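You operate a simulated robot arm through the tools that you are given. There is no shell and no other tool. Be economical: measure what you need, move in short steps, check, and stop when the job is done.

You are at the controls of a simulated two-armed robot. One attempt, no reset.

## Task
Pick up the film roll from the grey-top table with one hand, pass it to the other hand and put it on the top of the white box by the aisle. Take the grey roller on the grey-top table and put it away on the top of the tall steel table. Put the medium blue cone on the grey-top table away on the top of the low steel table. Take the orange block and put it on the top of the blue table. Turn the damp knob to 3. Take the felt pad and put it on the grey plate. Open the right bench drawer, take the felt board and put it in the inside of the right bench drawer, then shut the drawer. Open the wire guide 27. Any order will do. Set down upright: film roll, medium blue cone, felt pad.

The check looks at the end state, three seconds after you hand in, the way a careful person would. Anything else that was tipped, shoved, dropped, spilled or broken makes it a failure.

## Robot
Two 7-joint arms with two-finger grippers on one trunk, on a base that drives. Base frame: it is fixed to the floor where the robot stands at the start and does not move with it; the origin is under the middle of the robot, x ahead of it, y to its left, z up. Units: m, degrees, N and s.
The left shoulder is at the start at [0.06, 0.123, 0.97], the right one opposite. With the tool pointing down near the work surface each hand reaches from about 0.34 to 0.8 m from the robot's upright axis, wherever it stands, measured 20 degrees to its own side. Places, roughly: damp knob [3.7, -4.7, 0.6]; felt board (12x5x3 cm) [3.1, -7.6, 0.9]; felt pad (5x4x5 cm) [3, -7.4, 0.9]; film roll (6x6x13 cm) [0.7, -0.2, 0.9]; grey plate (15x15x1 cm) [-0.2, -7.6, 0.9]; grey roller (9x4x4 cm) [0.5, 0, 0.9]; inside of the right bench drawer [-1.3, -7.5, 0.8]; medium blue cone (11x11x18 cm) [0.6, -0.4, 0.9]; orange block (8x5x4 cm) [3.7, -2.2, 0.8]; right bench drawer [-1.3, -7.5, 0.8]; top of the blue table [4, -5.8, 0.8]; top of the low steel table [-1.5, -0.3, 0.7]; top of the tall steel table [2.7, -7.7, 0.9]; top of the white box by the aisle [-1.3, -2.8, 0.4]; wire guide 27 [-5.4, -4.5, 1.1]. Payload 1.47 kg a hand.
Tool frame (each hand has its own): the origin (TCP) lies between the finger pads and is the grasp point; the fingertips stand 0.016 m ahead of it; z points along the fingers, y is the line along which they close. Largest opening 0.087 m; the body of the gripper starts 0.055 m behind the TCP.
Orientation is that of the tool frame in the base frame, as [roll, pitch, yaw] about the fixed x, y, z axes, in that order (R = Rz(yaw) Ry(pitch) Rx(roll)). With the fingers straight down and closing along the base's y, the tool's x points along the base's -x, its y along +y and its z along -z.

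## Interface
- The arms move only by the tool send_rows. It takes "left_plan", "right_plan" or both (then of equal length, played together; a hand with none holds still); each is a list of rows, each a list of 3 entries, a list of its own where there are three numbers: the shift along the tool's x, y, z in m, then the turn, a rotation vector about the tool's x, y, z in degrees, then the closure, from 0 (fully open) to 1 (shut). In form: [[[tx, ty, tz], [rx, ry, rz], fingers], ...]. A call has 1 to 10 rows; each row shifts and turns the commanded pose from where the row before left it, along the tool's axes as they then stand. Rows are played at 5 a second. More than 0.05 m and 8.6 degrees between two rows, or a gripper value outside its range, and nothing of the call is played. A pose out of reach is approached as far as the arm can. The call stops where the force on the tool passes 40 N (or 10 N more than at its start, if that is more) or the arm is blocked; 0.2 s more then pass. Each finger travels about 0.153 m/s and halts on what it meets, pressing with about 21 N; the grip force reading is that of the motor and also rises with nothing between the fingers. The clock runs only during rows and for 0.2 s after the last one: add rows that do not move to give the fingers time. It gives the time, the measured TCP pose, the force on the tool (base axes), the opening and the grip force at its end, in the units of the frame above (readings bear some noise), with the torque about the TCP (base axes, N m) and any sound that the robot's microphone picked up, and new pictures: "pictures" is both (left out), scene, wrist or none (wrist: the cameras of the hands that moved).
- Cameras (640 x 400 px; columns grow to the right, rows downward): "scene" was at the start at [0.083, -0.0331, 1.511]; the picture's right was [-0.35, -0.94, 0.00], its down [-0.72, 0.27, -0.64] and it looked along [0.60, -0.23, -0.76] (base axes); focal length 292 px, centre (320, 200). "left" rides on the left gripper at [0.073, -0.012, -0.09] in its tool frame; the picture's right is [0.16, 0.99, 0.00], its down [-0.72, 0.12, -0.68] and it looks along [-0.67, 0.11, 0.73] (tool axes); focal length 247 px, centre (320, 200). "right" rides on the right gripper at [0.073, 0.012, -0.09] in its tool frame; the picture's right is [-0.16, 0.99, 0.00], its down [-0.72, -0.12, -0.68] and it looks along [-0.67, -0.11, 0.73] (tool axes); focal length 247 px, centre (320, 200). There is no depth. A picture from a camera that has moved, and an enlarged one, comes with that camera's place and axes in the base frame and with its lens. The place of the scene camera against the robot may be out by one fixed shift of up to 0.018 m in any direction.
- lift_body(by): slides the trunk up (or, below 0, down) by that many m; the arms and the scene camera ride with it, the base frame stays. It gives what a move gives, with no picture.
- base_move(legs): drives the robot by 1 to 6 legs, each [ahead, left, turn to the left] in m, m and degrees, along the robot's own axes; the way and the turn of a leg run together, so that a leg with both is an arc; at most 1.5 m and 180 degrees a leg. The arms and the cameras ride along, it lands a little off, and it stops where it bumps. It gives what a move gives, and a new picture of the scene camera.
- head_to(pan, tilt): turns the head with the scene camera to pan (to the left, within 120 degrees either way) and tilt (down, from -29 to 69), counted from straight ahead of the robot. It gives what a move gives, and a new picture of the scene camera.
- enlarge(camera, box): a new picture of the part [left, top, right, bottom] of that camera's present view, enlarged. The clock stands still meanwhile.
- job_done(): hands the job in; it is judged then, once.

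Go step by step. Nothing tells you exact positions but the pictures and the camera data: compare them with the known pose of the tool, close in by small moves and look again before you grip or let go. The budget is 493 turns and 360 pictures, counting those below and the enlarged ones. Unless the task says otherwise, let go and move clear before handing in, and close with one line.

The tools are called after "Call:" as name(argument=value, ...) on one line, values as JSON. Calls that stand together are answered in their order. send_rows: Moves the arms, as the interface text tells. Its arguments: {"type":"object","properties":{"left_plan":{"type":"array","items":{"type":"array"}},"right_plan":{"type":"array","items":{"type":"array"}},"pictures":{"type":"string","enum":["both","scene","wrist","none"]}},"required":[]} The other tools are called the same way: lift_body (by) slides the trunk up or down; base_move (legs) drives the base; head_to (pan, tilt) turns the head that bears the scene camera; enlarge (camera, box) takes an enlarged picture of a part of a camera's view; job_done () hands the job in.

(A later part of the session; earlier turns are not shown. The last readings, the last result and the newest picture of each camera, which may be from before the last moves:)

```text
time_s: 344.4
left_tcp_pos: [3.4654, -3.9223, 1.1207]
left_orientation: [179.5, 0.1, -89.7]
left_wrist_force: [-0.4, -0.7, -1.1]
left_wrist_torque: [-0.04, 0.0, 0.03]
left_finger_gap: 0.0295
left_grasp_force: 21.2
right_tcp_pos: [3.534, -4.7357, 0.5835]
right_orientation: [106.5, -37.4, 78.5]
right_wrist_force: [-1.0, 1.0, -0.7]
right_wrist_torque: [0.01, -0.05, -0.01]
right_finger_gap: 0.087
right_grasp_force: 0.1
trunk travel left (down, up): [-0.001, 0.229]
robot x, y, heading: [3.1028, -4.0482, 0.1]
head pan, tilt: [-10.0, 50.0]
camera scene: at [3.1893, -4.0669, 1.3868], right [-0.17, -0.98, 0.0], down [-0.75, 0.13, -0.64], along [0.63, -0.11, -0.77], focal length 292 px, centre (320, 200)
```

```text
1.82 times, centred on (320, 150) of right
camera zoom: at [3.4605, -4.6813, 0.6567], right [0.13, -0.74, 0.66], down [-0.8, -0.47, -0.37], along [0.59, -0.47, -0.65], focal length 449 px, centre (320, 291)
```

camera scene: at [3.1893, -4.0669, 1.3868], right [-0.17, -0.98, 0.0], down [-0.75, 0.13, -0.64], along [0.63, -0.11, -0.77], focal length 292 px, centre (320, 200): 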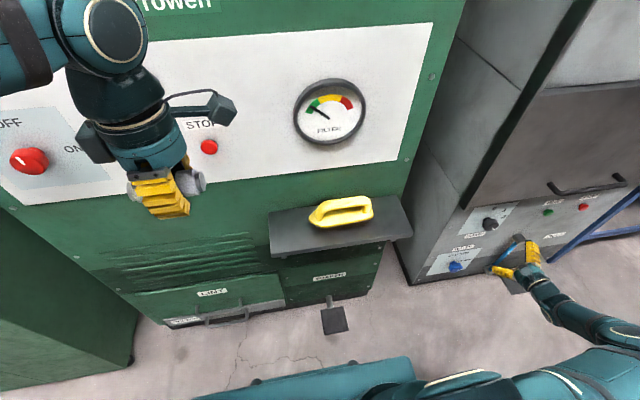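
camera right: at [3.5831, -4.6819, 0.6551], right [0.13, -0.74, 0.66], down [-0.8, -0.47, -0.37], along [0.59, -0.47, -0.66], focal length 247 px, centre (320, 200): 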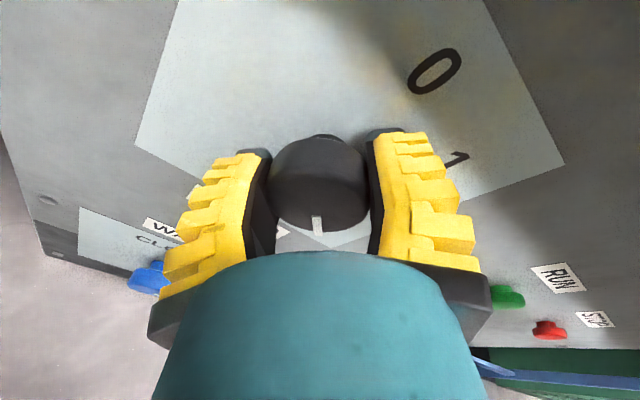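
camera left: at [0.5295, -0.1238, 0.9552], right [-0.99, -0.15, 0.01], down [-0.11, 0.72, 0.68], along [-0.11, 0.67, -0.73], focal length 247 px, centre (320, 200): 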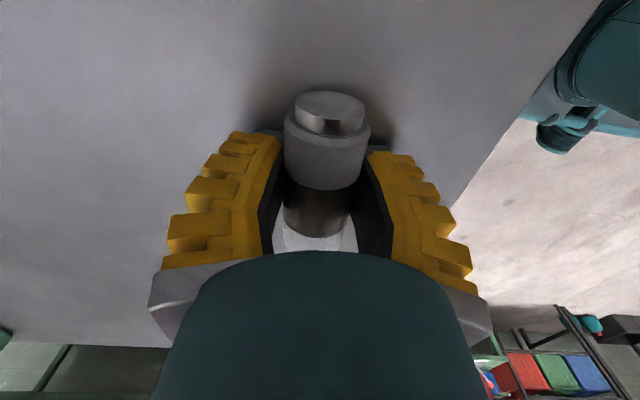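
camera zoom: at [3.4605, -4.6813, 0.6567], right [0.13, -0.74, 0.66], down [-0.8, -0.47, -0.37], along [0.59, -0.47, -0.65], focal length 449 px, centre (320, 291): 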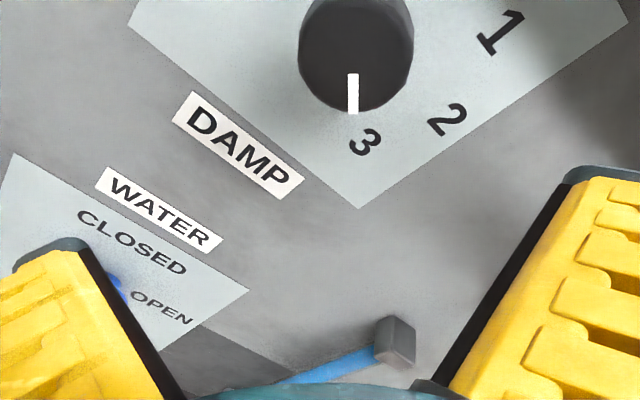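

Call:
enlarge(camera="scene", box=[450, 190, 550, 270])

```text
5.00 times, centred on (500, 230) of scene
camera zoom: at [3.1893, -4.0669, 1.3868], right [-0.17, -0.98, 0.0], down [-0.75, 0.13, -0.64], along [0.63, -0.11, -0.77], focal length 1458 px, centre (-580, 50)
```

zoom: 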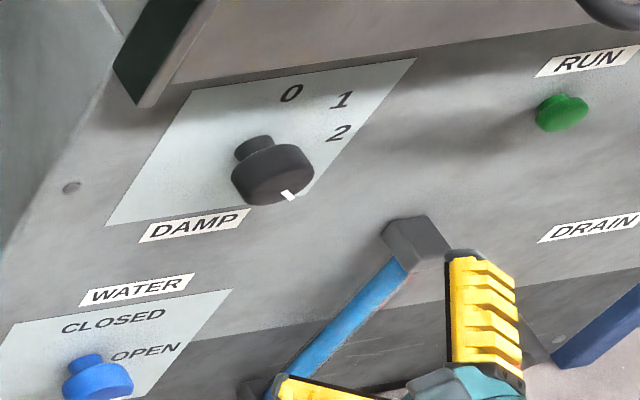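

Knob points to 3. Backing away, raising the trunk and bringing the right arm back to its normal pose.

Call:
base_move(legs=[[-0.5, 0, 0]])

Call:
lift_body(by=0.124)

Call:
send_rows(right_plan=[[[0, 0, 0], [0, 0, -8.5], 0], [[0, 0, 0], [0, 0, -8.5], 0], [[0, 0, 0], [0, 0, -8.5], 0], [[0, 0, 0], [0, 0, -8.5], 0], [[0, 0, 0], [0, 0, -8.5], 0], [[0, 0, 0], [0, 0, -8.5], 0], [[0, 0, 0], [0, 0, -8.5], 0], [[0, 0, 0], [0, 0, -8.5], 0], [[0, 0, 0], [0, 0, -8.5], 0], [[0, 0, 0], [0, 0, -8.5], 0]], pictures="none")

Call:
send_rows(right_plan=[[[0, 0, 0], [0, 0, -8.5], 0], [[0, 0, 0], [0, 0, -8.5], 0], [[0, 0, 0], [0, 0, -8.5], 0], [[0, 0, 0], [0, 0, -8.5], 0], [[0, 0, 0], [0, 0, -8.5], 0], [[0, 0, 0], [0, 0, -7.5], 0]], pictures="none")

Call:
send_rows(right_plan=[[[-0.04, 0, 0], [0, 8.4, 0], 0], [[-0.04, 0, 0], [0, 8.4, 0], 0], [[-0.04, 0, 0], [0, 8.4, 0], 0], [[-0.035, 0, -0.02], [0, 8.4, 0], 0], [[-0.03, 0, -0.03], [0, 8.4, 0], 0], [[-0.02, 0, -0.04], [0, 8.4, 0], 0], [[-0.02, 0, -0.04], [0, 8.4, 0], 0], [[0, 0.03, -0.035], [0, 8.4, 0], 0], [[0, 0.04, -0.02], [0, 8.4, 0], 0]], pictures="scene")

```text
time_s: 347.3
left_tcp_pos: [2.9745, -3.9231, 1.1198]
left_orientation: [179.5, 0.1, -90.1]
left_wrist_force: [-0.7, -0.6, -1.6]
left_wrist_torque: [0.0, -0.01, 0.03]
left_finger_gap: 0.0291
left_grasp_force: 21.7
right_tcp_pos: [3.0372, -4.7363, 0.5833]
right_orientation: [106.5, -37.3, 77.9]
right_wrist_force: [-0.1, 0.1, 0.3]
right_wrist_torque: [0.0, -0.05, -0.03]
right_finger_gap: 0.0871
right_grasp_force: 0.0
trunk travel left (down, up): [-0.001, 0.229]
robot x, y, heading: [2.6061, -4.0468, -0.2]
head pan, tilt: [-10.0, 50.0]
camera scene: at [2.696, -4.066, 1.3868], right [-0.18, -0.98, 0.0], down [-0.75, 0.14, -0.64], along [0.63, -0.12, -0.77], focal length 292 px, centre (320, 200)
```

scene: 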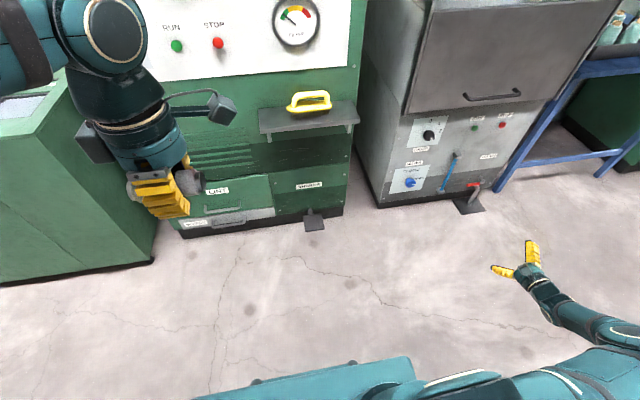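

```text
time_s: 348.8
left_tcp_pos: [2.9749, -3.9237, 1.2442]
left_orientation: [179.4, 0.1, -90.1]
left_wrist_force: [0.0, -0.7, -1.0]
left_wrist_torque: [-0.02, 0.03, -0.04]
left_finger_gap: 0.0292
left_grasp_force: 21.3
right_tcp_pos: [3.0356, -4.7361, 0.7055]
right_orientation: [106.6, -37.4, 77.9]
right_wrist_force: [-0.3, 1.0, 0.2]
right_wrist_torque: [0.01, 0.01, -0.02]
right_finger_gap: 0.0869
right_grasp_force: 0.1
trunk travel left (down, up): [-0.125, 0.105]
robot x, y, heading: [2.6082, -4.0475, -0.4]
head pan, tilt: [-10.0, 50.0]
```

```text
time_s: 351.0
left_tcp_pos: [2.9738, -3.9236, 1.2445]
left_orientation: [179.4, 0.0, -90.2]
left_wrist_force: [-0.1, -0.6, -1.5]
left_wrist_torque: [-0.02, -0.01, 0.03]
left_finger_gap: 0.0291
left_grasp_force: 21.0
right_tcp_pos: [3.0349, -4.736, 0.7065]
right_orientation: [108.8, 45.1, 101.6]
right_wrist_force: [-0.3, -0.8, 1.4]
right_wrist_torque: [0.01, -0.01, 0.03]
right_finger_gap: 0.0866
right_grasp_force: 0.0
trunk travel left (down, up): [-0.125, 0.105]
robot x, y, heading: [2.6108, -4.0462, -0.2]
head pan, tilt: [-10.0, 50.0]
```

```text
time_s: 352.4
left_tcp_pos: [2.9739, -3.9236, 1.2447]
left_orientation: [179.5, 0.1, -90.1]
left_wrist_force: [-0.8, 0.1, -0.8]
left_wrist_torque: [-0.04, -0.01, -0.03]
left_finger_gap: 0.0287
left_grasp_force: 20.8
right_tcp_pos: [3.0357, -4.7368, 0.7052]
right_orientation: [-153.3, 75.3, -154.5]
right_wrist_force: [-0.8, -0.4, 0.1]
right_wrist_torque: [0.01, 0.01, -0.02]
right_finger_gap: 0.0868
right_grasp_force: 0.1
trunk travel left (down, up): [-0.125, 0.105]
robot x, y, heading: [2.6069, -4.0473, -0.4]
head pan, tilt: [-10.0, 50.0]
```

```text
time_s: 354.6
left_tcp_pos: [2.9755, -3.9256, 1.2454]
left_orientation: [179.4, 0.2, -90.1]
left_wrist_force: [-0.3, -0.6, -1.5]
left_wrist_torque: [0.03, -0.02, -0.01]
left_finger_gap: 0.0288
left_grasp_force: 21.4
right_tcp_pos: [2.9328, -4.5673, 1.0463]
right_orientation: [-170.9, 20.7, -172.9]
right_wrist_force: [0.1, -0.3, -0.3]
right_wrist_torque: [0.04, -0.04, 0.02]
right_finger_gap: 0.0869
right_grasp_force: 0.1
right hand out of reach, approached as far as the arm can: row 5, 6, 7, 8, 9
trunk travel left (down, up): [-0.125, 0.105]
robot x, y, heading: [2.6075, -4.0443, -0.4]
head pan, tilt: [-10.0, 50.0]
stopped in row 9 (right hand): the arm was blocked; the commanded pose is now the measured one
camera scene: at [2.6964, -4.0686, 1.5107], right [-0.18, -0.98, 0.0], down [-0.75, 0.14, -0.64], along [0.63, -0.11, -0.77], focal length 292 px, centre (320, 200)
```

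scene: 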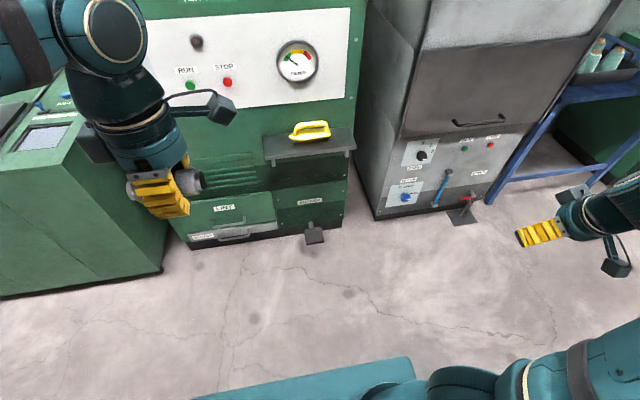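

Call:
send_rows(right_plan=[[[-0.035, 0, -0.008], [0, 0, 0], 0], [[-0.035, 0, -0.008], [0, 0, 0], 0], [[-0.035, 0, -0.008], [0, 0, 0], 0], [[-0.035, 0, -0.008], [0, 0, 0], 0], [[0, 0, 0], [0, 7, 0], 0], [[0, 0, 0], [0, 7, 0], 0], [[0, 0, 0], [0, 6.7, 0], 0]], pictures="none")

```text
time_s: 356.2
left_tcp_pos: [2.9748, -3.9228, 1.2439]
left_orientation: [179.4, 0.1, -90.0]
left_wrist_force: [0.3, 0.4, -1.8]
left_wrist_torque: [-0.02, 0.02, -0.02]
left_finger_gap: 0.0286
left_grasp_force: 21.2
right_tcp_pos: [3.0521, -4.5442, 1.1262]
right_orientation: [-171.6, 0.3, -176.1]
right_wrist_force: [0.3, 0.6, 0.3]
right_wrist_torque: [0.0, -0.02, -0.03]
right_finger_gap: 0.0868
right_grasp_force: 0.2
trunk travel left (down, up): [-0.125, 0.105]
robot x, y, heading: [2.6093, -4.0441, -0.3]
head pan, tilt: [-10.0, 50.0]
```

Call:
send_rows(right_plan=[[[0, 0, 0], [8.3, 0, 0], 0], [[0, 0, 0], [0, 0, 0], 0]], left_plan=[[[0, 0, 0.03], [0, 0, 0], 0.75], [[0, 0, 0.03], [0, 0, 0], 0.75]], pictures="none")

Call:
base_move(legs=[[0, 0, -90], [1.2, 0, 0], [1.2, 0, 0]])

Call:
head_to(pan=0, tilt=30)

```text
time_s: 356.8
left_tcp_pos: [2.9729, -3.9224, 1.1838]
left_orientation: [179.5, 0.1, -90.1]
left_wrist_force: [-0.6, -0.4, -1.6]
left_wrist_torque: [0.0, -0.02, -0.01]
left_finger_gap: 0.0286
left_grasp_force: 21.1
right_tcp_pos: [3.0521, -4.5469, 1.1266]
right_orientation: [-163.1, 0.3, -176.0]
right_wrist_force: [-0.8, -0.9, -0.1]
right_wrist_torque: [0.04, -0.03, -0.02]
right_finger_gap: 0.0868
right_grasp_force: 0.0
trunk travel left (down, up): [-0.125, 0.105]
robot x, y, heading: [2.6099, -4.0453, -0.2]
head pan, tilt: [-10.0, 50.0]
```

```text
time_s: 372.5
left_tcp_pos: [2.7416, -6.8257, 1.1834]
left_orientation: [179.4, 0.1, -179.7]
left_wrist_force: [0.9, -0.3, -2.4]
left_wrist_torque: [-0.01, 0.0, 0.01]
left_finger_gap: 0.0258
left_grasp_force: 20.8
right_tcp_pos: [2.1192, -6.9069, 1.1271]
right_orientation: [-163.0, 0.3, 94.3]
right_wrist_force: [0.0, -0.2, 0.6]
right_wrist_torque: [0.0, -0.02, -0.02]
right_finger_gap: 0.0869
right_grasp_force: 0.0
trunk travel left (down, up): [-0.125, 0.105]
robot x, y, heading: [2.6125, -6.4616, -89.8]
head pan, tilt: [-10.0, 50.0]
camera scene: at [2.6031, -6.5551, 1.5107], right [-0.98, 0.17, 0.0], down [0.13, 0.75, -0.64], along [-0.11, -0.63, -0.77], focal length 292 px, centre (320, 200)
```

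scene: 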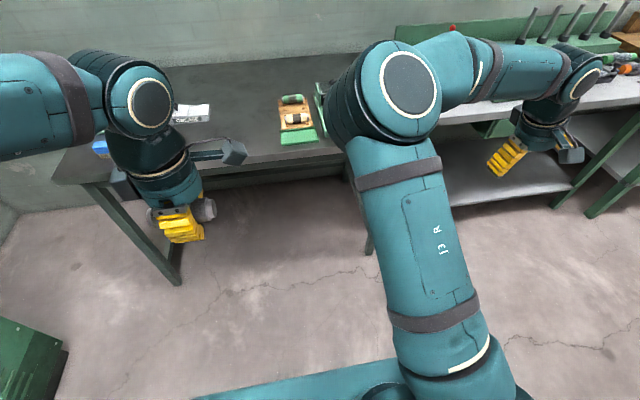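

```text
time_s: 373.3
left_tcp_pos: [2.7408, -6.8252, 1.1844]
left_orientation: [179.6, 0.1, -179.8]
left_wrist_force: [-0.3, 0.3, -1.4]
left_wrist_torque: [0.0, -0.02, -0.02]
left_finger_gap: 0.0257
left_grasp_force: 21.1
right_tcp_pos: [2.1209, -6.9078, 1.1269]
right_orientation: [-163.0, 0.3, 94.3]
right_wrist_force: [0.1, 0.0, -0.6]
right_wrist_torque: [0.02, 0.01, -0.01]
right_finger_gap: 0.087
right_grasp_force: 0.0
trunk travel left (down, up): [-0.125, 0.105]
robot x, y, heading: [2.6186, -6.4631, -90.1]
head pan, tilt: [0.0, 30.0]
camera scene: at [2.6164, -6.5694, 1.5402], right [-1.0, 0.0, 0.0], down [0.0, 0.5, -0.87], along [0.0, -0.87, -0.5], focal length 292 px, centre (320, 200)
```

scene: 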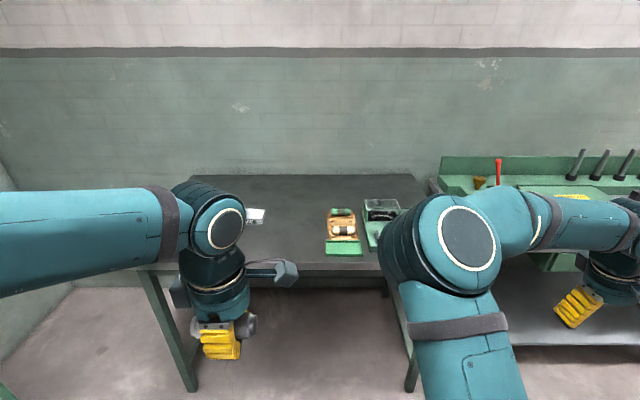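

Call:
send_rows(right_plan=[[[0, 0, 0], [-8.5, 0, 0], 0], [[0, 0, 0], [-8.4, 0, 0], 0], [[0, 0.03, -0.03], [0, 0, 0], 0], [[0, 0.03, -0.03], [0, 0, 0], 0]], left_plan=[[[0, 0, -0.04], [0, 0, 0], 0.85], [[0, 0, -0.04], [0, 0, 0], 0.85], [[0, 0, -0.04], [0, 0, 0], 0.85], [[0, 0, -0.03], [0, 0, 0], 0.85]], pictures="wrist")

Call:
enlarge(camera="scene", box=[130, 160, 450, 300])

```text
time_s: 374.3
left_tcp_pos: [2.7403, -6.8263, 1.3361]
left_orientation: [179.4, 0.1, -179.8]
left_wrist_force: [-0.4, 0.4, -2.4]
left_wrist_torque: [0.0, 0.03, 0.03]
left_finger_gap: 0.0253
left_grasp_force: 20.9
right_tcp_pos: [2.1805, -6.9031, 1.1877]
right_orientation: [179.9, 0.3, 94.3]
right_wrist_force: [0.4, -0.3, 0.0]
right_wrist_torque: [0.02, 0.0, -0.01]
right_finger_gap: 0.0871
right_grasp_force: 0.0
trunk travel left (down, up): [-0.125, 0.105]
robot x, y, heading: [2.6193, -6.4621, -89.8]
head pan, tilt: [0.0, 30.0]
camera right: at [2.1864, -6.8276, 1.2771], right [1.0, -0.08, 0.0], down [-0.06, -0.73, 0.68], along [-0.06, -0.68, -0.73], focal length 247 px, centre (320, 200)
camera left: at [2.6684, -6.8392, 1.4231], right [-0.16, 0.99, 0.01], down [0.72, 0.11, 0.68], along [0.67, 0.12, -0.73], focal length 247 px, centre (320, 200)
```

right: 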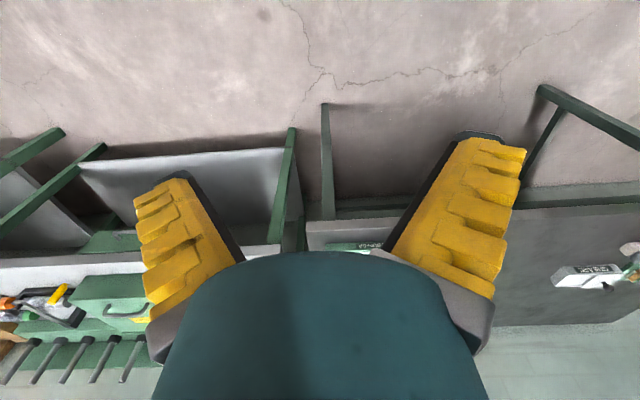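
left: 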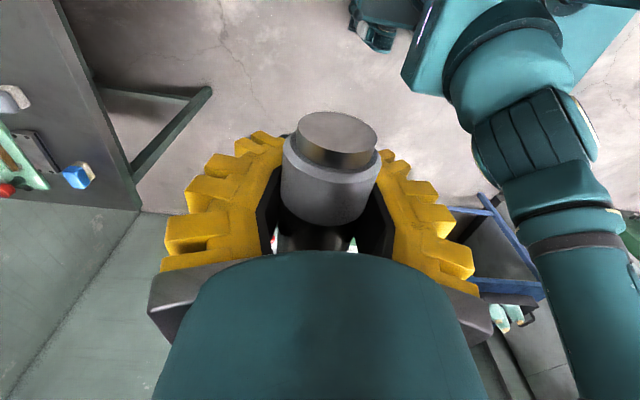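

```text
2.00 times, centred on (290, 230) of scene
camera zoom: at [2.6166, -6.5692, 1.5403], right [-1.0, 0.0, 0.0], down [0.0, 0.5, -0.87], along [0.0, -0.87, -0.5], focal length 583 px, centre (380, 140)
```

zoom: 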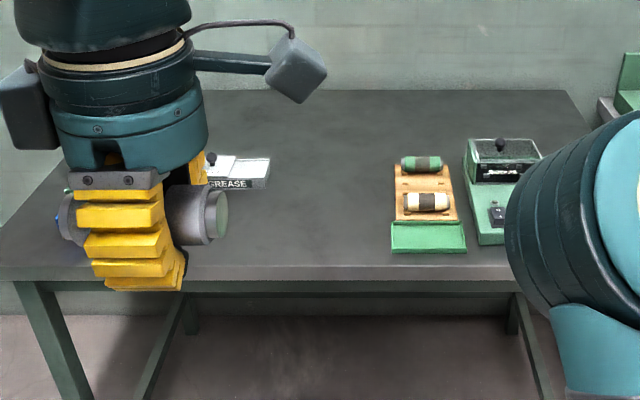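

Table ahead: a wooden tray, grease box and small items. I'll drive closer and set the roller in the free gap near (2.72,-7.47).

Call:
base_move(legs=[[0.38, 0, 0]])

Call:
send_rows(left_plan=[[[0.003, -0.042, 0], [0, 0, 0], 0.85], [[0.003, -0.042, 0], [0, 0, 0], 0.85], [[0.003, -0.042, 0], [0, 0, 0], 0.85], [[0.003, -0.042, 0.02], [0, 0, 0], 0.85], [[0.003, -0.042, 0.02], [0, 0, 0], 0.85], [[0.003, -0.042, 0.02], [0, 0, 0], 0.85], [[0, 0, 0.045], [0, 0, 0], 0.85], [[0, 0, 0.045], [0, 0, 0], 0.85], [[0, 0, 0.045], [0, 0, 0], 0.85]], pictures="both")

```text
time_s: 376.7
left_tcp_pos: [2.7412, -7.2034, 1.3352]
left_orientation: [179.4, 0.2, -179.7]
left_wrist_force: [0.0, -1.4, -2.3]
left_wrist_torque: [0.03, 0.03, 0.01]
left_finger_gap: 0.025
left_grasp_force: 21.0
right_tcp_pos: [2.1801, -7.2807, 1.1879]
right_orientation: [180.0, 0.3, 94.3]
right_wrist_force: [-0.3, -0.6, 0.5]
right_wrist_torque: [0.01, -0.02, 0.0]
right_finger_gap: 0.0869
right_grasp_force: 0.0
trunk travel left (down, up): [-0.125, 0.105]
robot x, y, heading: [2.6145, -6.8415, -89.8]
head pan, tilt: [0.0, 30.0]
camera scene: at [2.6163, -6.9475, 1.5402], right [-1.0, 0.0, 0.0], down [0.0, 0.5, -0.87], along [0.0, -0.87, -0.5], focal length 292 px, centre (320, 200)
```

scene: 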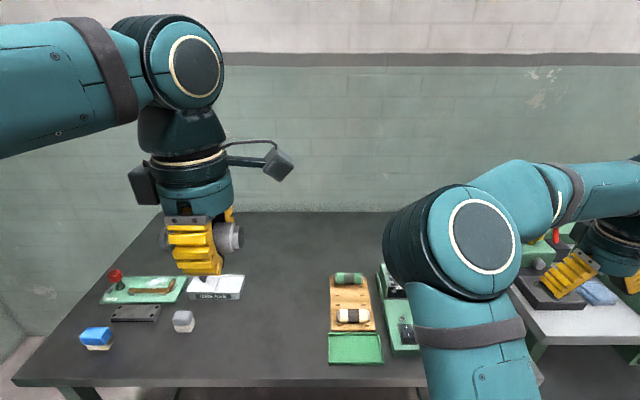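

```text
time_s: 378.7
left_tcp_pos: [2.7235, -7.4526, 1.1385]
left_orientation: [179.5, 0.1, -179.7]
left_wrist_force: [-0.6, -0.8, -0.7]
left_wrist_torque: [0.0, 0.01, -0.01]
left_finger_gap: 0.0239
left_grasp_force: 21.3
right_tcp_pos: [2.1803, -7.2801, 1.1884]
right_orientation: [-180.0, 0.3, 94.2]
right_wrist_force: [-0.5, -0.1, -0.3]
right_wrist_torque: [0.01, -0.01, 0.0]
right_finger_gap: 0.087
right_grasp_force: 0.1
trunk travel left (down, up): [-0.125, 0.105]
robot x, y, heading: [2.6157, -6.8397, -90.1]
head pan, tilt: [0.0, 30.0]
camera scene: at [2.6165, -6.9468, 1.5403], right [-1.0, 0.0, 0.0], down [0.0, 0.5, -0.87], along [0.0, -0.87, -0.5], focal length 292 px, centre (320, 200)
camera left: at [2.6503, -7.4666, 1.2263], right [-0.16, 0.99, 0.01], down [0.72, 0.11, 0.68], along [0.67, 0.12, -0.73], focal length 247 px, centre (320, 200)
```

scene: 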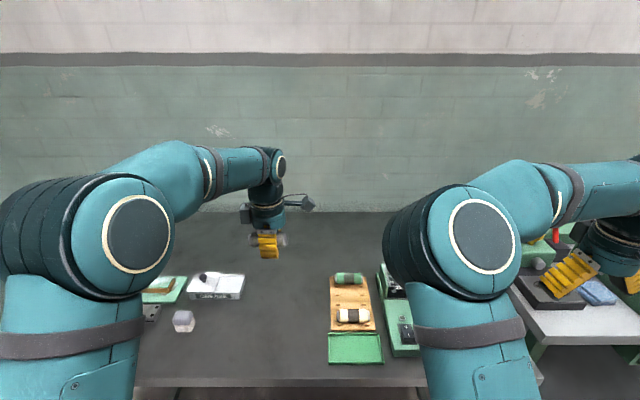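
left: 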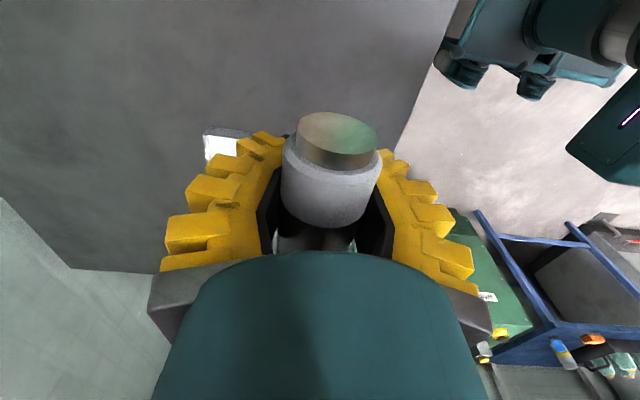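

Call:
send_rows(left_plan=[[[0, 0, 0.045], [0, 0, 0], 0.85], [[0, 0, 0.045], [0, 0, 0], 0.85], [[0, 0, 0.045], [0, 0, 0], 0.85], [[0, 0, 0.03], [0, 0, 0], 0.85], [[0, 0, 0.015], [0, 0, 0], 0.85]], pictures="both")

Call:
enlarge(camera="scene", box=[60, 230, 400, 390])

```text
time_s: 379.9
left_tcp_pos: [2.7259, -7.4506, 0.9579]
left_orientation: [179.3, 0.1, -179.7]
left_wrist_force: [0.9, -0.4, -2.5]
left_wrist_torque: [0.0, -0.01, 0.0]
left_finger_gap: 0.024
left_grasp_force: 21.0
right_tcp_pos: [2.1791, -7.2806, 1.1862]
right_orientation: [-180.0, 0.3, 94.3]
right_wrist_force: [-0.2, 0.1, 0.1]
right_wrist_torque: [0.03, -0.03, 0.0]
right_finger_gap: 0.0871
right_grasp_force: 0.0
trunk travel left (down, up): [-0.125, 0.105]
robot x, y, heading: [2.6151, -6.8397, -90.1]
head pan, tilt: [0.0, 30.0]
camera scene: at [2.6163, -6.947, 1.5403], right [-1.0, 0.0, 0.0], down [0.0, 0.5, -0.87], along [0.0, -0.87, -0.5], focal length 292 px, centre (320, 200)
camera left: at [2.653, -7.4652, 1.0451], right [-0.16, 0.99, 0.01], down [0.72, 0.11, 0.68], along [0.67, 0.12, -0.73], focal length 247 px, centre (320, 200)
```

scene: 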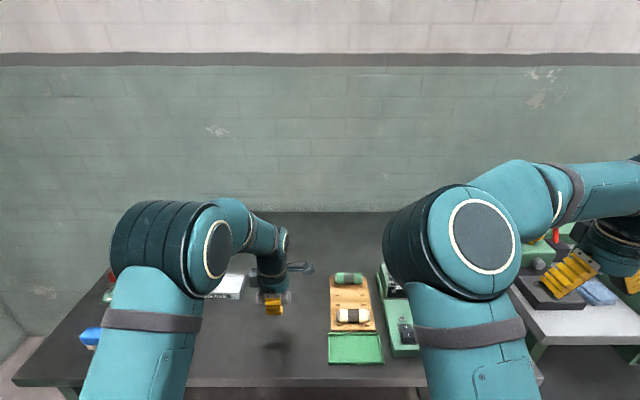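
left: 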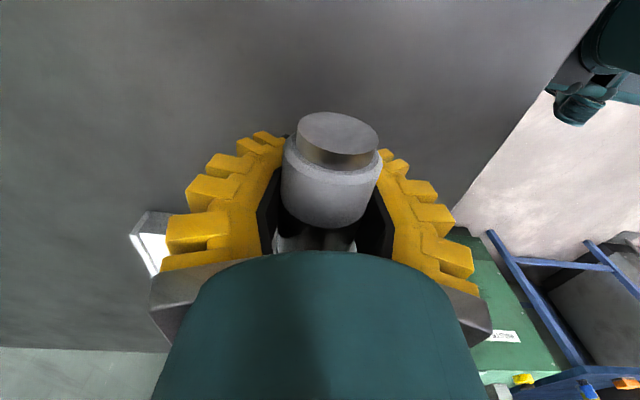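

```text
1.88 times, centred on (230, 310) of scene
camera zoom: at [2.6163, -6.947, 1.5403], right [-1.0, 0.0, 0.0], down [0.0, 0.5, -0.87], along [0.0, -0.87, -0.5], focal length 549 px, centre (489, -7)
```

zoom: 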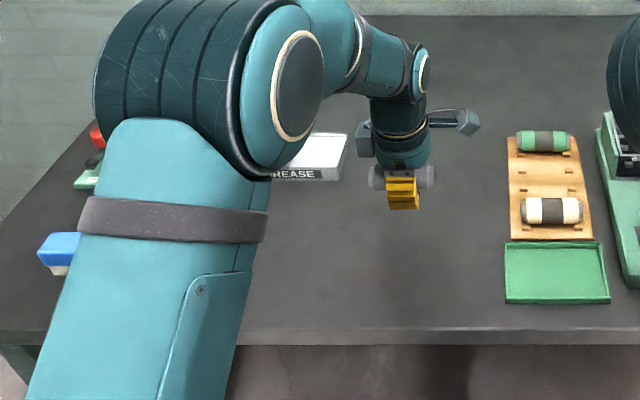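

Call:
send_rows(left_plan=[[[0, 0, 0.012], [0, 0, 0], 0.85], [[0, 0, 0.01], [0, 0, 0], 0.85], [[0, 0, 0], [0, 0, 0], 0.85]], pictures="none")

Call:
send_rows(left_plan=[[[0, 0, 0.008], [0, 0, 0], 0.85], [[0, 0, 0], [0, 0, 0], 0.85]], pictures="none")

Call:
send_rows(left_plan=[[[0, 0, 0.006], [0, 0, 0], 0.85], [[0, 0, 0], [0, 0, 0], 0.85]], pictures="wrist")

```text
time_s: 380.7
left_tcp_pos: [2.7259, -7.4519, 0.9363]
left_orientation: [179.4, 0.1, -179.7]
left_wrist_force: [0.2, -1.0, -1.7]
left_wrist_torque: [0.02, -0.01, 0.01]
left_finger_gap: 0.0236
left_grasp_force: 21.1
right_tcp_pos: [2.1801, -7.2804, 1.1876]
right_orientation: [180.0, 0.3, 94.3]
right_wrist_force: [0.4, 0.5, 0.2]
right_wrist_torque: [-0.03, -0.01, 0.0]
right_finger_gap: 0.0869
right_grasp_force: 0.1
trunk travel left (down, up): [-0.125, 0.105]
robot x, y, heading: [2.6178, -6.8391, -90.0]
head pan, tilt: [0.0, 30.0]
```

```text
time_s: 381.3
left_tcp_pos: [2.7264, -7.4503, 0.9286]
left_orientation: [179.5, 0.0, -179.7]
left_wrist_force: [-0.2, 0.2, -2.0]
left_wrist_torque: [0.01, -0.01, 0.01]
left_finger_gap: 0.0234
left_grasp_force: 21.4
right_tcp_pos: [2.1793, -7.2802, 1.1873]
right_orientation: [179.9, 0.4, 94.3]
right_wrist_force: [0.5, 0.1, 0.1]
right_wrist_torque: [-0.02, 0.01, 0.01]
right_finger_gap: 0.087
right_grasp_force: 0.0
trunk travel left (down, up): [-0.125, 0.105]
robot x, y, heading: [2.6189, -6.8437, -90.1]
head pan, tilt: [0.0, 30.0]
```

```text
time_s: 381.9
left_tcp_pos: [2.7243, -7.4518, 0.9226]
left_orientation: [179.5, 0.1, -179.8]
left_wrist_force: [0.9, 0.1, -1.7]
left_wrist_torque: [0.0, 0.0, 0.02]
left_finger_gap: 0.0231
left_grasp_force: 20.6
right_tcp_pos: [2.1799, -7.2811, 1.1877]
right_orientation: [180.0, 0.3, 94.4]
right_wrist_force: [0.4, 1.1, -0.3]
right_wrist_torque: [0.02, 0.0, -0.01]
right_finger_gap: 0.0869
right_grasp_force: 0.0
trunk travel left (down, up): [-0.125, 0.105]
robot x, y, heading: [2.6134, -6.8439, -90.1]
head pan, tilt: [0.0, 30.0]
camera left: at [2.6524, -7.4657, 1.0092], right [-0.16, 0.99, 0.01], down [0.72, 0.11, 0.68], along [0.67, 0.12, -0.73], focal length 247 px, centre (320, 200)
```

left: 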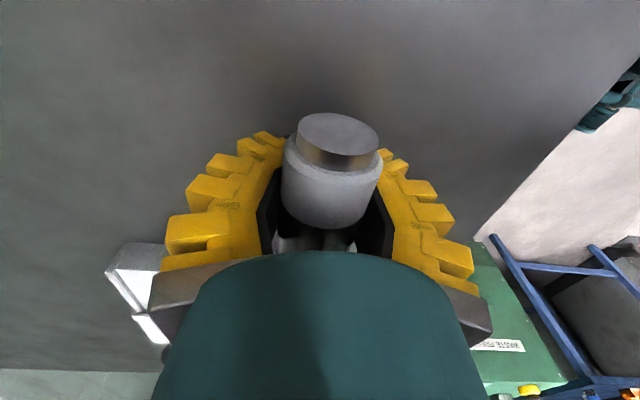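

Call:
send_rows(left_plan=[[[0, 0, 0.006], [0, 0, 0], 0.85], [[0, 0, 0], [0, 0, 0], 0.85]], pictures="none")

Call:
send_rows(left_plan=[[[0, 0, 0.006], [0, 0, 0], 0.85], [[0, 0, 0], [0, 0, 0], 0.85]], pictures="none")

Call:
send_rows(left_plan=[[[0, 0, 0.006], [0, 0, 0], 0.85], [[0, 0, 0], [0, 0, 0], 0.85]], pictures="none")

```text
time_s: 382.5
left_tcp_pos: [2.7245, -7.4522, 0.9162]
left_orientation: [179.4, 0.1, -179.7]
left_wrist_force: [0.4, 1.5, -2.4]
left_wrist_torque: [0.02, 0.02, 0.01]
left_finger_gap: 0.0232
left_grasp_force: 21.0
right_tcp_pos: [2.179, -7.2806, 1.1865]
right_orientation: [180.0, 0.3, 94.3]
right_wrist_force: [-0.4, -0.4, -0.1]
right_wrist_torque: [-0.01, 0.02, 0.0]
right_finger_gap: 0.0869
right_grasp_force: 0.1
trunk travel left (down, up): [-0.125, 0.105]
robot x, y, heading: [2.6135, -6.8435, -90.0]
head pan, tilt: [0.0, 30.0]
```

```text
time_s: 383.1
left_tcp_pos: [2.7241, -7.4514, 0.9104]
left_orientation: [179.4, 0.0, -179.8]
left_wrist_force: [-0.4, -1.0, -2.2]
left_wrist_torque: [-0.01, 0.02, -0.01]
left_finger_gap: 0.0229
left_grasp_force: 21.1
right_tcp_pos: [2.1805, -7.2795, 1.1858]
right_orientation: [180.0, 0.3, 94.4]
right_wrist_force: [0.9, 0.4, 0.1]
right_wrist_torque: [-0.03, -0.01, -0.02]
right_finger_gap: 0.0871
right_grasp_force: 0.0
trunk travel left (down, up): [-0.125, 0.105]
robot x, y, heading: [2.6155, -6.8384, -89.9]
head pan, tilt: [0.0, 30.0]
```

```text
time_s: 383.7
left_tcp_pos: [2.7256, -7.4523, 0.9041]
left_orientation: [179.4, 0.1, -179.7]
left_wrist_force: [-0.1, -0.5, -1.9]
left_wrist_torque: [-0.01, 0.03, 0.03]
left_finger_gap: 0.0228
left_grasp_force: 20.8
right_tcp_pos: [2.1799, -7.2796, 1.1879]
right_orientation: [179.9, 0.3, 94.3]
right_wrist_force: [-0.3, -0.3, 0.3]
right_wrist_torque: [-0.01, -0.02, -0.02]
right_finger_gap: 0.0872
right_grasp_force: 0.1
trunk travel left (down, up): [-0.125, 0.105]
robot x, y, heading: [2.6167, -6.8395, -89.8]
head pan, tilt: [0.0, 30.0]
```

Call:
send_rows(left_plan=[[[0, 0, 0.005], [0, 0, 0], 0.85], [[0, 0, 0], [0, 0, 0], 0.85]], pictures="none")

Call:
send_rows(left_plan=[[[0, 0, 0.005], [0, 0, 0], 0.85], [[0, 0, 0], [0, 0, 0], 0.85]], pictures="none")

Call:
send_rows(left_plan=[[[0, 0, 0.005], [0, 0, 0], 0.85], [[0, 0, 0], [0, 0, 0], 0.85]], pictures="wrist")

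```text
time_s: 384.3
left_tcp_pos: [2.7256, -7.4515, 0.8981]
left_orientation: [179.6, 0.2, -179.7]
left_wrist_force: [-0.4, 0.1, -1.4]
left_wrist_torque: [-0.03, 0.01, 0.02]
left_finger_gap: 0.0156
left_grasp_force: 20.9
right_tcp_pos: [2.1805, -7.2797, 1.1871]
right_orientation: [-180.0, 0.3, 94.4]
right_wrist_force: [-0.4, -0.4, -0.1]
right_wrist_torque: [0.01, 0.02, -0.01]
right_finger_gap: 0.0869
right_grasp_force: 0.0
trunk travel left (down, up): [-0.125, 0.105]
robot x, y, heading: [2.6193, -6.841, -89.8]
head pan, tilt: [0.0, 30.0]
```

```text
time_s: 384.9
left_tcp_pos: [2.7237, -7.452, 0.8946]
left_orientation: [179.4, 0.0, -179.6]
left_wrist_force: [0.4, 0.6, -1.5]
left_wrist_torque: [0.0, -0.01, 0.02]
left_finger_gap: 0.0151
left_grasp_force: 21.0
right_tcp_pos: [2.1809, -7.2808, 1.1872]
right_orientation: [180.0, 0.4, 94.3]
right_wrist_force: [0.5, -0.2, 0.5]
right_wrist_torque: [-0.01, -0.05, -0.01]
right_finger_gap: 0.087
right_grasp_force: 0.1
trunk travel left (down, up): [-0.125, 0.105]
robot x, y, heading: [2.6173, -6.8433, -90.1]
head pan, tilt: [0.0, 30.0]
```

```text
time_s: 385.5
left_tcp_pos: [2.7241, -7.4516, 0.8933]
left_orientation: [-180.0, -0.1, -179.7]
left_wrist_force: [3.2, -2.0, 32.8]
left_wrist_torque: [-0.07, -0.01, 0.0]
left_finger_gap: 0.0146
left_grasp_force: 0.1
right_tcp_pos: [2.1795, -7.2778, 1.1891]
right_orientation: [-180.0, 0.6, 94.3]
right_wrist_force: [-0.2, 0.1, 0.2]
right_wrist_torque: [-0.01, 0.0, 0.04]
right_finger_gap: 0.087
right_grasp_force: 0.0
trunk travel left (down, up): [-0.125, 0.105]
robot x, y, heading: [2.6143, -6.8405, -89.9]
head pan, tilt: [0.0, 30.0]
camera left: at [2.6513, -7.4644, 0.9802], right [-0.16, 0.99, 0.0], down [0.72, 0.12, 0.68], along [0.67, 0.11, -0.73], focal length 247 px, centre (320, 200)
```

left: 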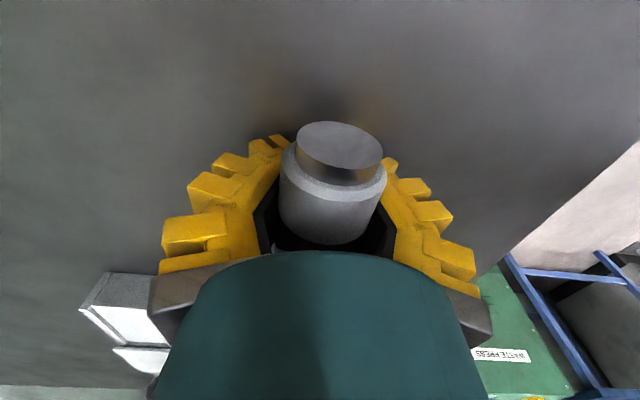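

Call:
send_rows(left_plan=[[[0, 0, -0.003], [0, 0, 0], 0.85], [[0, 0, 0], [0, 0, 0], 0.5], [[0, 0, 0], [0, 0, 0], 0], [[0, 0, 0], [0, 0, 0], 0]], pictures="both")

```text
time_s: 386.5
left_tcp_pos: [2.7239, -7.4507, 0.8918]
left_orientation: [179.4, 0.1, -179.7]
left_wrist_force: [-0.7, 0.0, -0.1]
left_wrist_torque: [-0.02, -0.04, -0.01]
left_finger_gap: 0.0871
left_grasp_force: 0.0
right_tcp_pos: [2.1793, -7.2803, 1.1874]
right_orientation: [180.0, 0.4, 94.2]
right_wrist_force: [0.3, 0.3, -0.7]
right_wrist_torque: [0.02, 0.05, -0.01]
right_finger_gap: 0.0869
right_grasp_force: 0.1
trunk travel left (down, up): [-0.125, 0.105]
robot x, y, heading: [2.6187, -6.8409, -90.0]
head pan, tilt: [0.0, 30.0]
camera scene: at [2.6162, -6.9466, 1.5402], right [-1.0, 0.0, 0.0], down [0.0, 0.5, -0.87], along [0.0, -0.87, -0.5], focal length 292 px, centre (320, 200)
camera left: at [2.6511, -7.464, 0.9786], right [-0.16, 0.99, 0.01], down [0.72, 0.11, 0.68], along [0.67, 0.12, -0.73], focal length 247 px, centre (320, 200)
```

scene: 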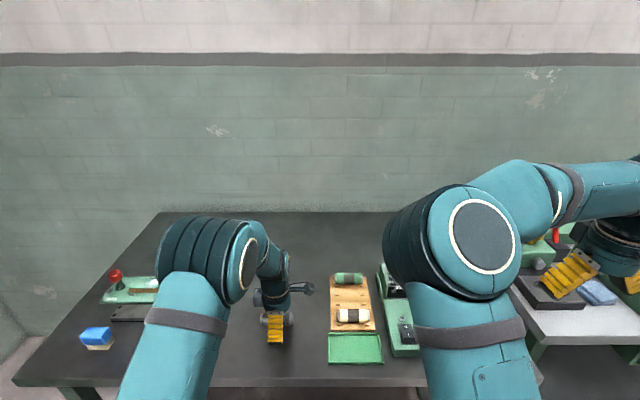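
left: 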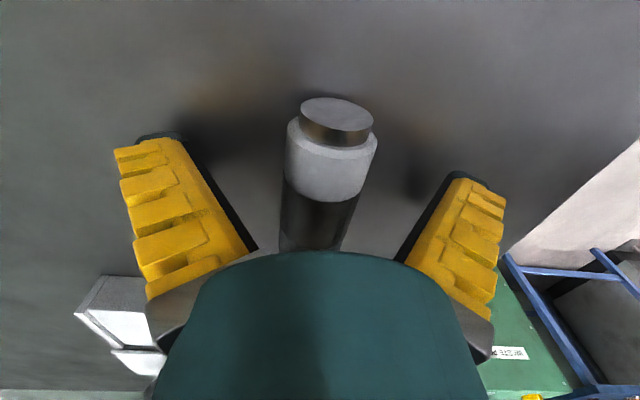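

Call:
send_rows(left_plan=[[[0, 0, -0.03], [0, 0, 0], 0], [[0, 0, -0.045], [0, 0, 0], 0], [[0, 0, -0.045], [0, 0, 0], 0], [[0, 0, -0.045], [0, 0, 0], 0], [[0, 0, -0.045], [0, 0, 0], 0], [[0, 0.03, -0.03], [0, 0, 0], 0], [[-0.02, 0.04, 0], [0, 0, 0], 0], [[-0.02, 0.04, 0], [0, 0, 0], 0], [[-0.02, 0.04, 0], [0, 0, 0], 0]], pictures="both")

Call:
enlarge(camera="scene", box=[60, 250, 400, 390])

```text
time_s: 388.5
left_tcp_pos: [2.7836, -7.302, 1.1352]
left_orientation: [179.5, 0.1, -179.8]
left_wrist_force: [0.0, 0.4, 0.1]
left_wrist_torque: [-0.03, 0.02, -0.01]
left_finger_gap: 0.0873
left_grasp_force: 0.0
right_tcp_pos: [2.1811, -7.2797, 1.188]
right_orientation: [-180.0, 0.4, 94.4]
right_wrist_force: [0.7, 0.5, 0.5]
right_wrist_torque: [0.0, 0.02, -0.01]
right_finger_gap: 0.0869
right_grasp_force: 0.1
trunk travel left (down, up): [-0.125, 0.105]
robot x, y, heading: [2.6184, -6.841, -90.0]
head pan, tilt: [0.0, 30.0]
camera scene: at [2.6175, -6.9453, 1.5404], right [-1.0, 0.0, 0.0], down [0.0, 0.5, -0.87], along [0.0, -0.87, -0.5], focal length 292 px, centre (320, 200)
camera left: at [2.7111, -7.3152, 1.2214], right [-0.16, 0.99, 0.01], down [0.72, 0.11, 0.68], along [0.67, 0.12, -0.73], focal length 247 px, centre (320, 200)
```

scene: 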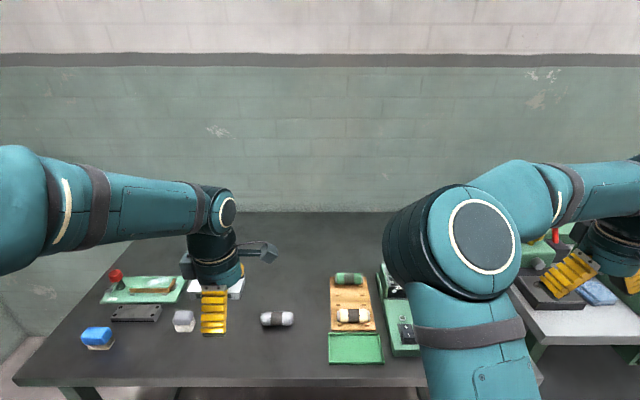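
left: 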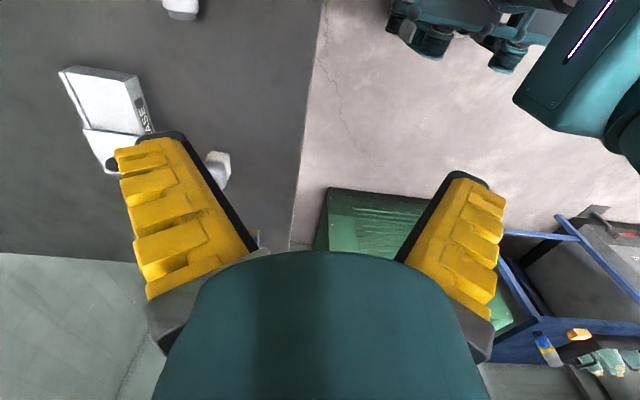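

```text
1.88 times, centred on (230, 320) of scene
camera zoom: at [2.6175, -6.9453, 1.5404], right [-1.0, 0.0, 0.0], down [0.0, 0.5, -0.87], along [0.0, -0.87, -0.5], focal length 549 px, centre (489, -26)
```

zoom: 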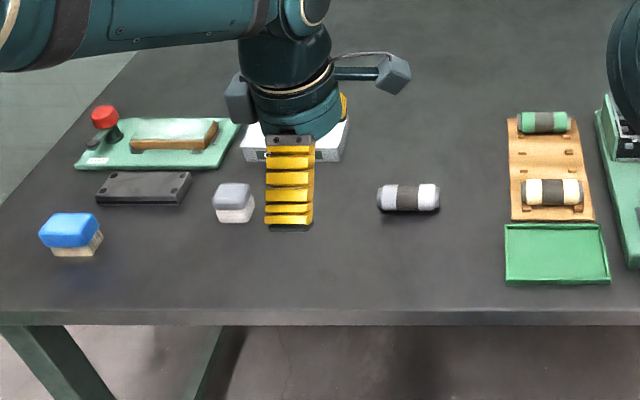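

Call:
enlarge(camera="scene", box=[75, 260, 205, 360])

```text
4.00 times, centred on (140, 310) of scene
camera zoom: at [2.6175, -6.9453, 1.5404], right [-1.0, 0.0, 0.0], down [0.0, 0.5, -0.87], along [0.0, -0.87, -0.5], focal length 1166 px, centre (1040, -240)
```

zoom: 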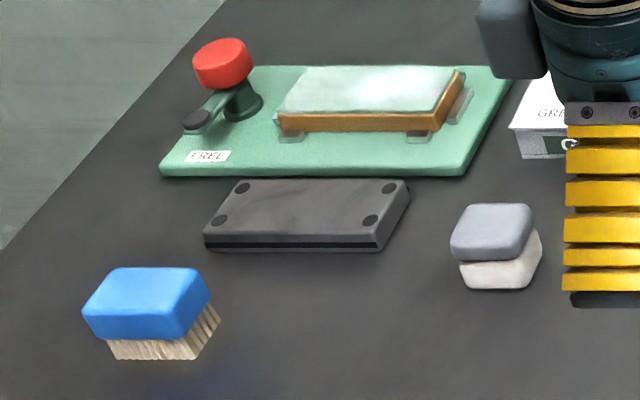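

Roller is down. The grey-topped pad with white felt near (2.96,-7.43) is the felt pad; the wood-edged board in the green fixture near (3.10,-7.55) is the felt board. Moving the left hand over the pad.

Call:
send_rows(left_plan=[[[-0.0352, -0.0256, 0.012], [0, 0, 0], 0], [[-0.0352, -0.0256, 0.012], [0, 0, 0], 0], [[-0.0352, -0.0256, 0.012], [0, 0, 0], 0], [[-0.0352, -0.0256, 0.012], [0, 0, 0], 0], [[-0.0352, -0.0256, 0.012], [0, 0, 0], 0]], pictures="wrist")

```text
time_s: 389.7
left_tcp_pos: [2.9603, -7.4301, 1.0723]
left_orientation: [179.3, 0.0, -179.7]
left_wrist_force: [0.1, -0.2, 0.1]
left_wrist_torque: [0.02, 0.03, -0.01]
left_finger_gap: 0.0869
left_grasp_force: 0.0
right_tcp_pos: [2.1805, -7.2818, 1.1873]
right_orientation: [-179.9, 0.4, 94.3]
right_wrist_force: [0.3, -0.3, -0.4]
right_wrist_torque: [0.02, 0.02, -0.02]
right_finger_gap: 0.087
right_grasp_force: 0.0
trunk travel left (down, up): [-0.125, 0.105]
robot x, y, heading: [2.6177, -6.8411, -90.0]
head pan, tilt: [0.0, 30.0]
camera left: at [2.8879, -7.4448, 1.16], right [-0.16, 0.99, 0.01], down [0.72, 0.11, 0.68], along [0.67, 0.12, -0.73], focal length 247 px, centre (320, 200)
```

left: 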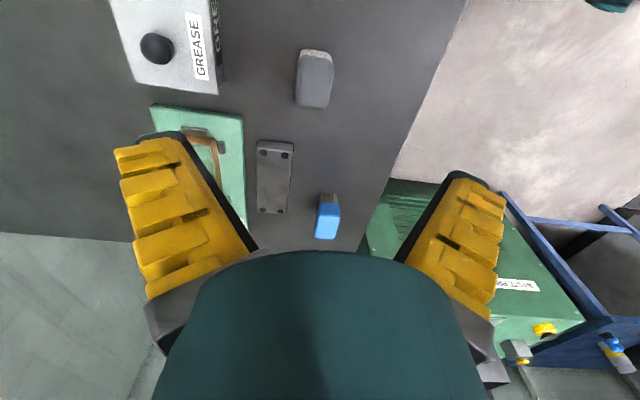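

Call:
send_rows(left_plan=[[[0.003, -0.005, 0.045], [0, 0, 0], 0], [[0, 0, 0.045], [0, 0, 0], 0], [[0, 0, 0.03], [0, 0, 0], 0]], pictures="wrist")

```text
time_s: 390.5
left_tcp_pos: [2.9547, -7.433, 0.9506]
left_orientation: [179.4, 0.2, -179.8]
left_wrist_force: [-0.6, -0.5, 0.2]
left_wrist_torque: [0.03, 0.01, -0.04]
left_finger_gap: 0.0869
left_grasp_force: 0.1
right_tcp_pos: [2.1813, -7.2811, 1.1872]
right_orientation: [-180.0, 0.4, 94.3]
right_wrist_force: [0.3, -0.3, 0.3]
right_wrist_torque: [0.04, -0.01, 0.0]
right_finger_gap: 0.0873
right_grasp_force: 0.1
trunk travel left (down, up): [-0.125, 0.105]
robot x, y, heading: [2.6145, -6.8383, -90.0]
head pan, tilt: [0.0, 30.0]
camera left: at [2.8824, -7.447, 1.0379], right [-0.16, 0.99, 0.01], down [0.72, 0.11, 0.68], along [0.67, 0.12, -0.73], focal length 247 px, centre (320, 200)
```

left: 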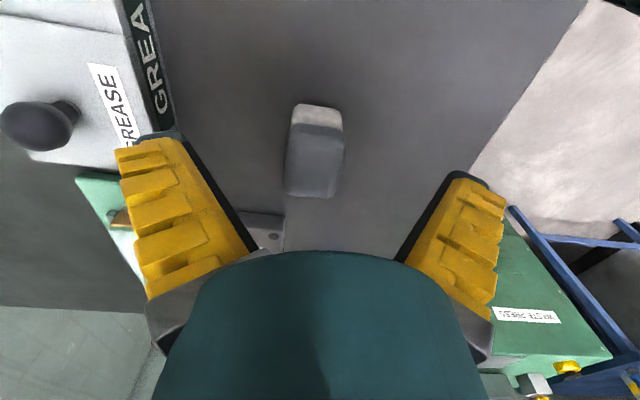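

Call:
send_rows(left_plan=[[[-0.003, -0.001, 0], [0, 0, 0], 0.25], [[0, 0, 0], [0, 0, 0], 0.25], [[0, 0, 0.023], [0, 0, 0], 0.25], [[0, 0, 0.022], [0, 0, 0], 0.25]], pictures="wrist")

```text
time_s: 391.5
left_tcp_pos: [2.9594, -7.4337, 0.9083]
left_orientation: [179.4, 0.1, -179.6]
left_wrist_force: [-0.1, 1.2, 0.3]
left_wrist_torque: [0.04, -0.01, -0.05]
left_finger_gap: 0.0693
left_grasp_force: 3.2
right_tcp_pos: [2.1808, -7.2806, 1.1863]
right_orientation: [180.0, 0.3, 94.3]
right_wrist_force: [-0.7, -1.3, 0.1]
right_wrist_torque: [0.0, 0.03, 0.01]
right_finger_gap: 0.087
right_grasp_force: 0.1
trunk travel left (down, up): [-0.125, 0.105]
robot x, y, heading: [2.6139, -6.8388, -90.1]
head pan, tilt: [0.0, 30.0]
camera left: at [2.887, -7.4475, 0.9946], right [-0.16, 0.99, 0.01], down [0.72, 0.11, 0.68], along [0.67, 0.12, -0.73], focal length 247 px, centre (320, 200)
```

left: 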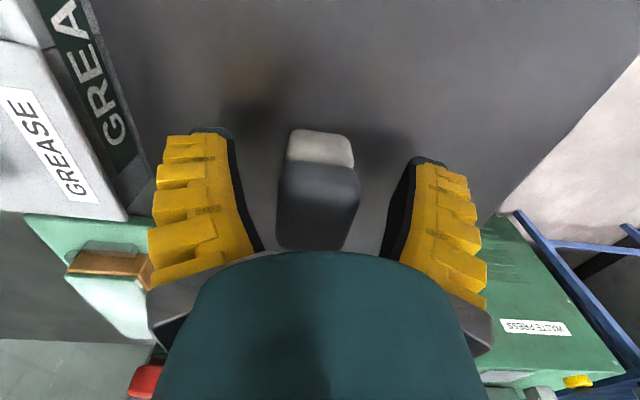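

Pad is between the fingers with clearance to the grease box. Closing and lifting.

Call:
send_rows(left_plan=[[[0, 0, 0.002], [0, 0, 0], 0.45], [[0, 0, 0], [0, 0, 0], 0.6], [[0, 0, 0], [0, 0, 0], 0.7], [[0, 0, 0], [0, 0, 0], 0.7], [[0, 0, -0.02], [0, 0, 0], 0.7], [[0, 0, -0.045], [0, 0, 0], 0.7], [[0, 0, -0.045], [0, 0, 0], 0.7], [[0, 0, -0.045], [0, 0, 0], 0.7], [[0, 0, -0.045], [0, 0, 0], 0.7]], pictures="both")

```text
time_s: 393.5
left_tcp_pos: [2.9608, -7.4351, 1.1069]
left_orientation: [179.5, 0.1, -179.7]
left_wrist_force: [0.6, 0.2, 0.1]
left_wrist_torque: [-0.02, 0.05, -0.03]
left_finger_gap: 0.0287
left_grasp_force: 21.0
right_tcp_pos: [2.18, -7.2799, 1.1881]
right_orientation: [-180.0, 0.5, 94.2]
right_wrist_force: [0.3, 0.3, -0.1]
right_wrist_torque: [-0.01, -0.01, -0.01]
right_finger_gap: 0.087
right_grasp_force: 0.1
trunk travel left (down, up): [-0.125, 0.105]
robot x, y, heading: [2.6145, -6.8415, -89.8]
head pan, tilt: [0.0, 30.0]
camera scene: at [2.6161, -6.9459, 1.5403], right [-1.0, 0.0, 0.0], down [0.0, 0.5, -0.87], along [0.0, -0.87, -0.5], focal length 292 px, centre (320, 200)
camera left: at [2.8867, -7.4493, 1.1941], right [-0.16, 0.99, 0.01], down [0.72, 0.11, 0.68], along [0.67, 0.12, -0.73], focal length 247 px, centre (320, 200)
```

scene: 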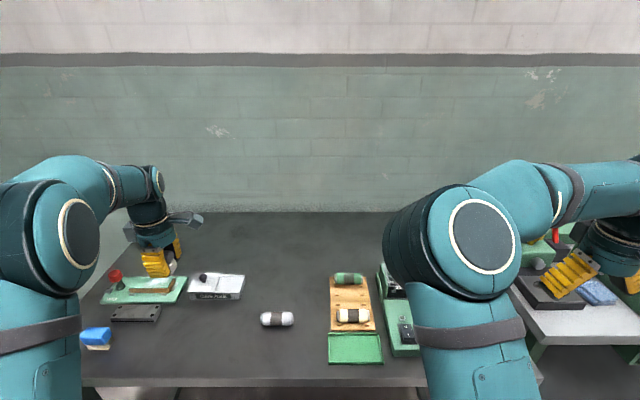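
left: 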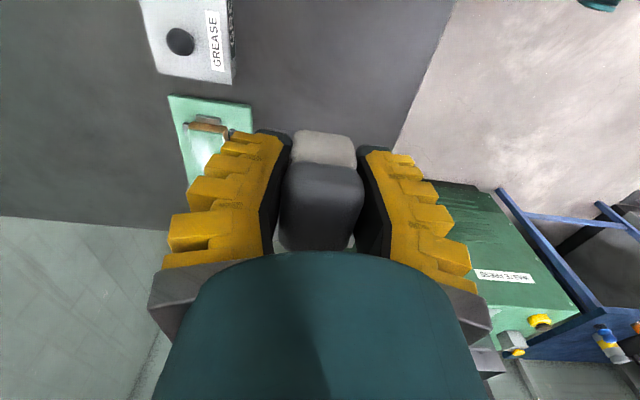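

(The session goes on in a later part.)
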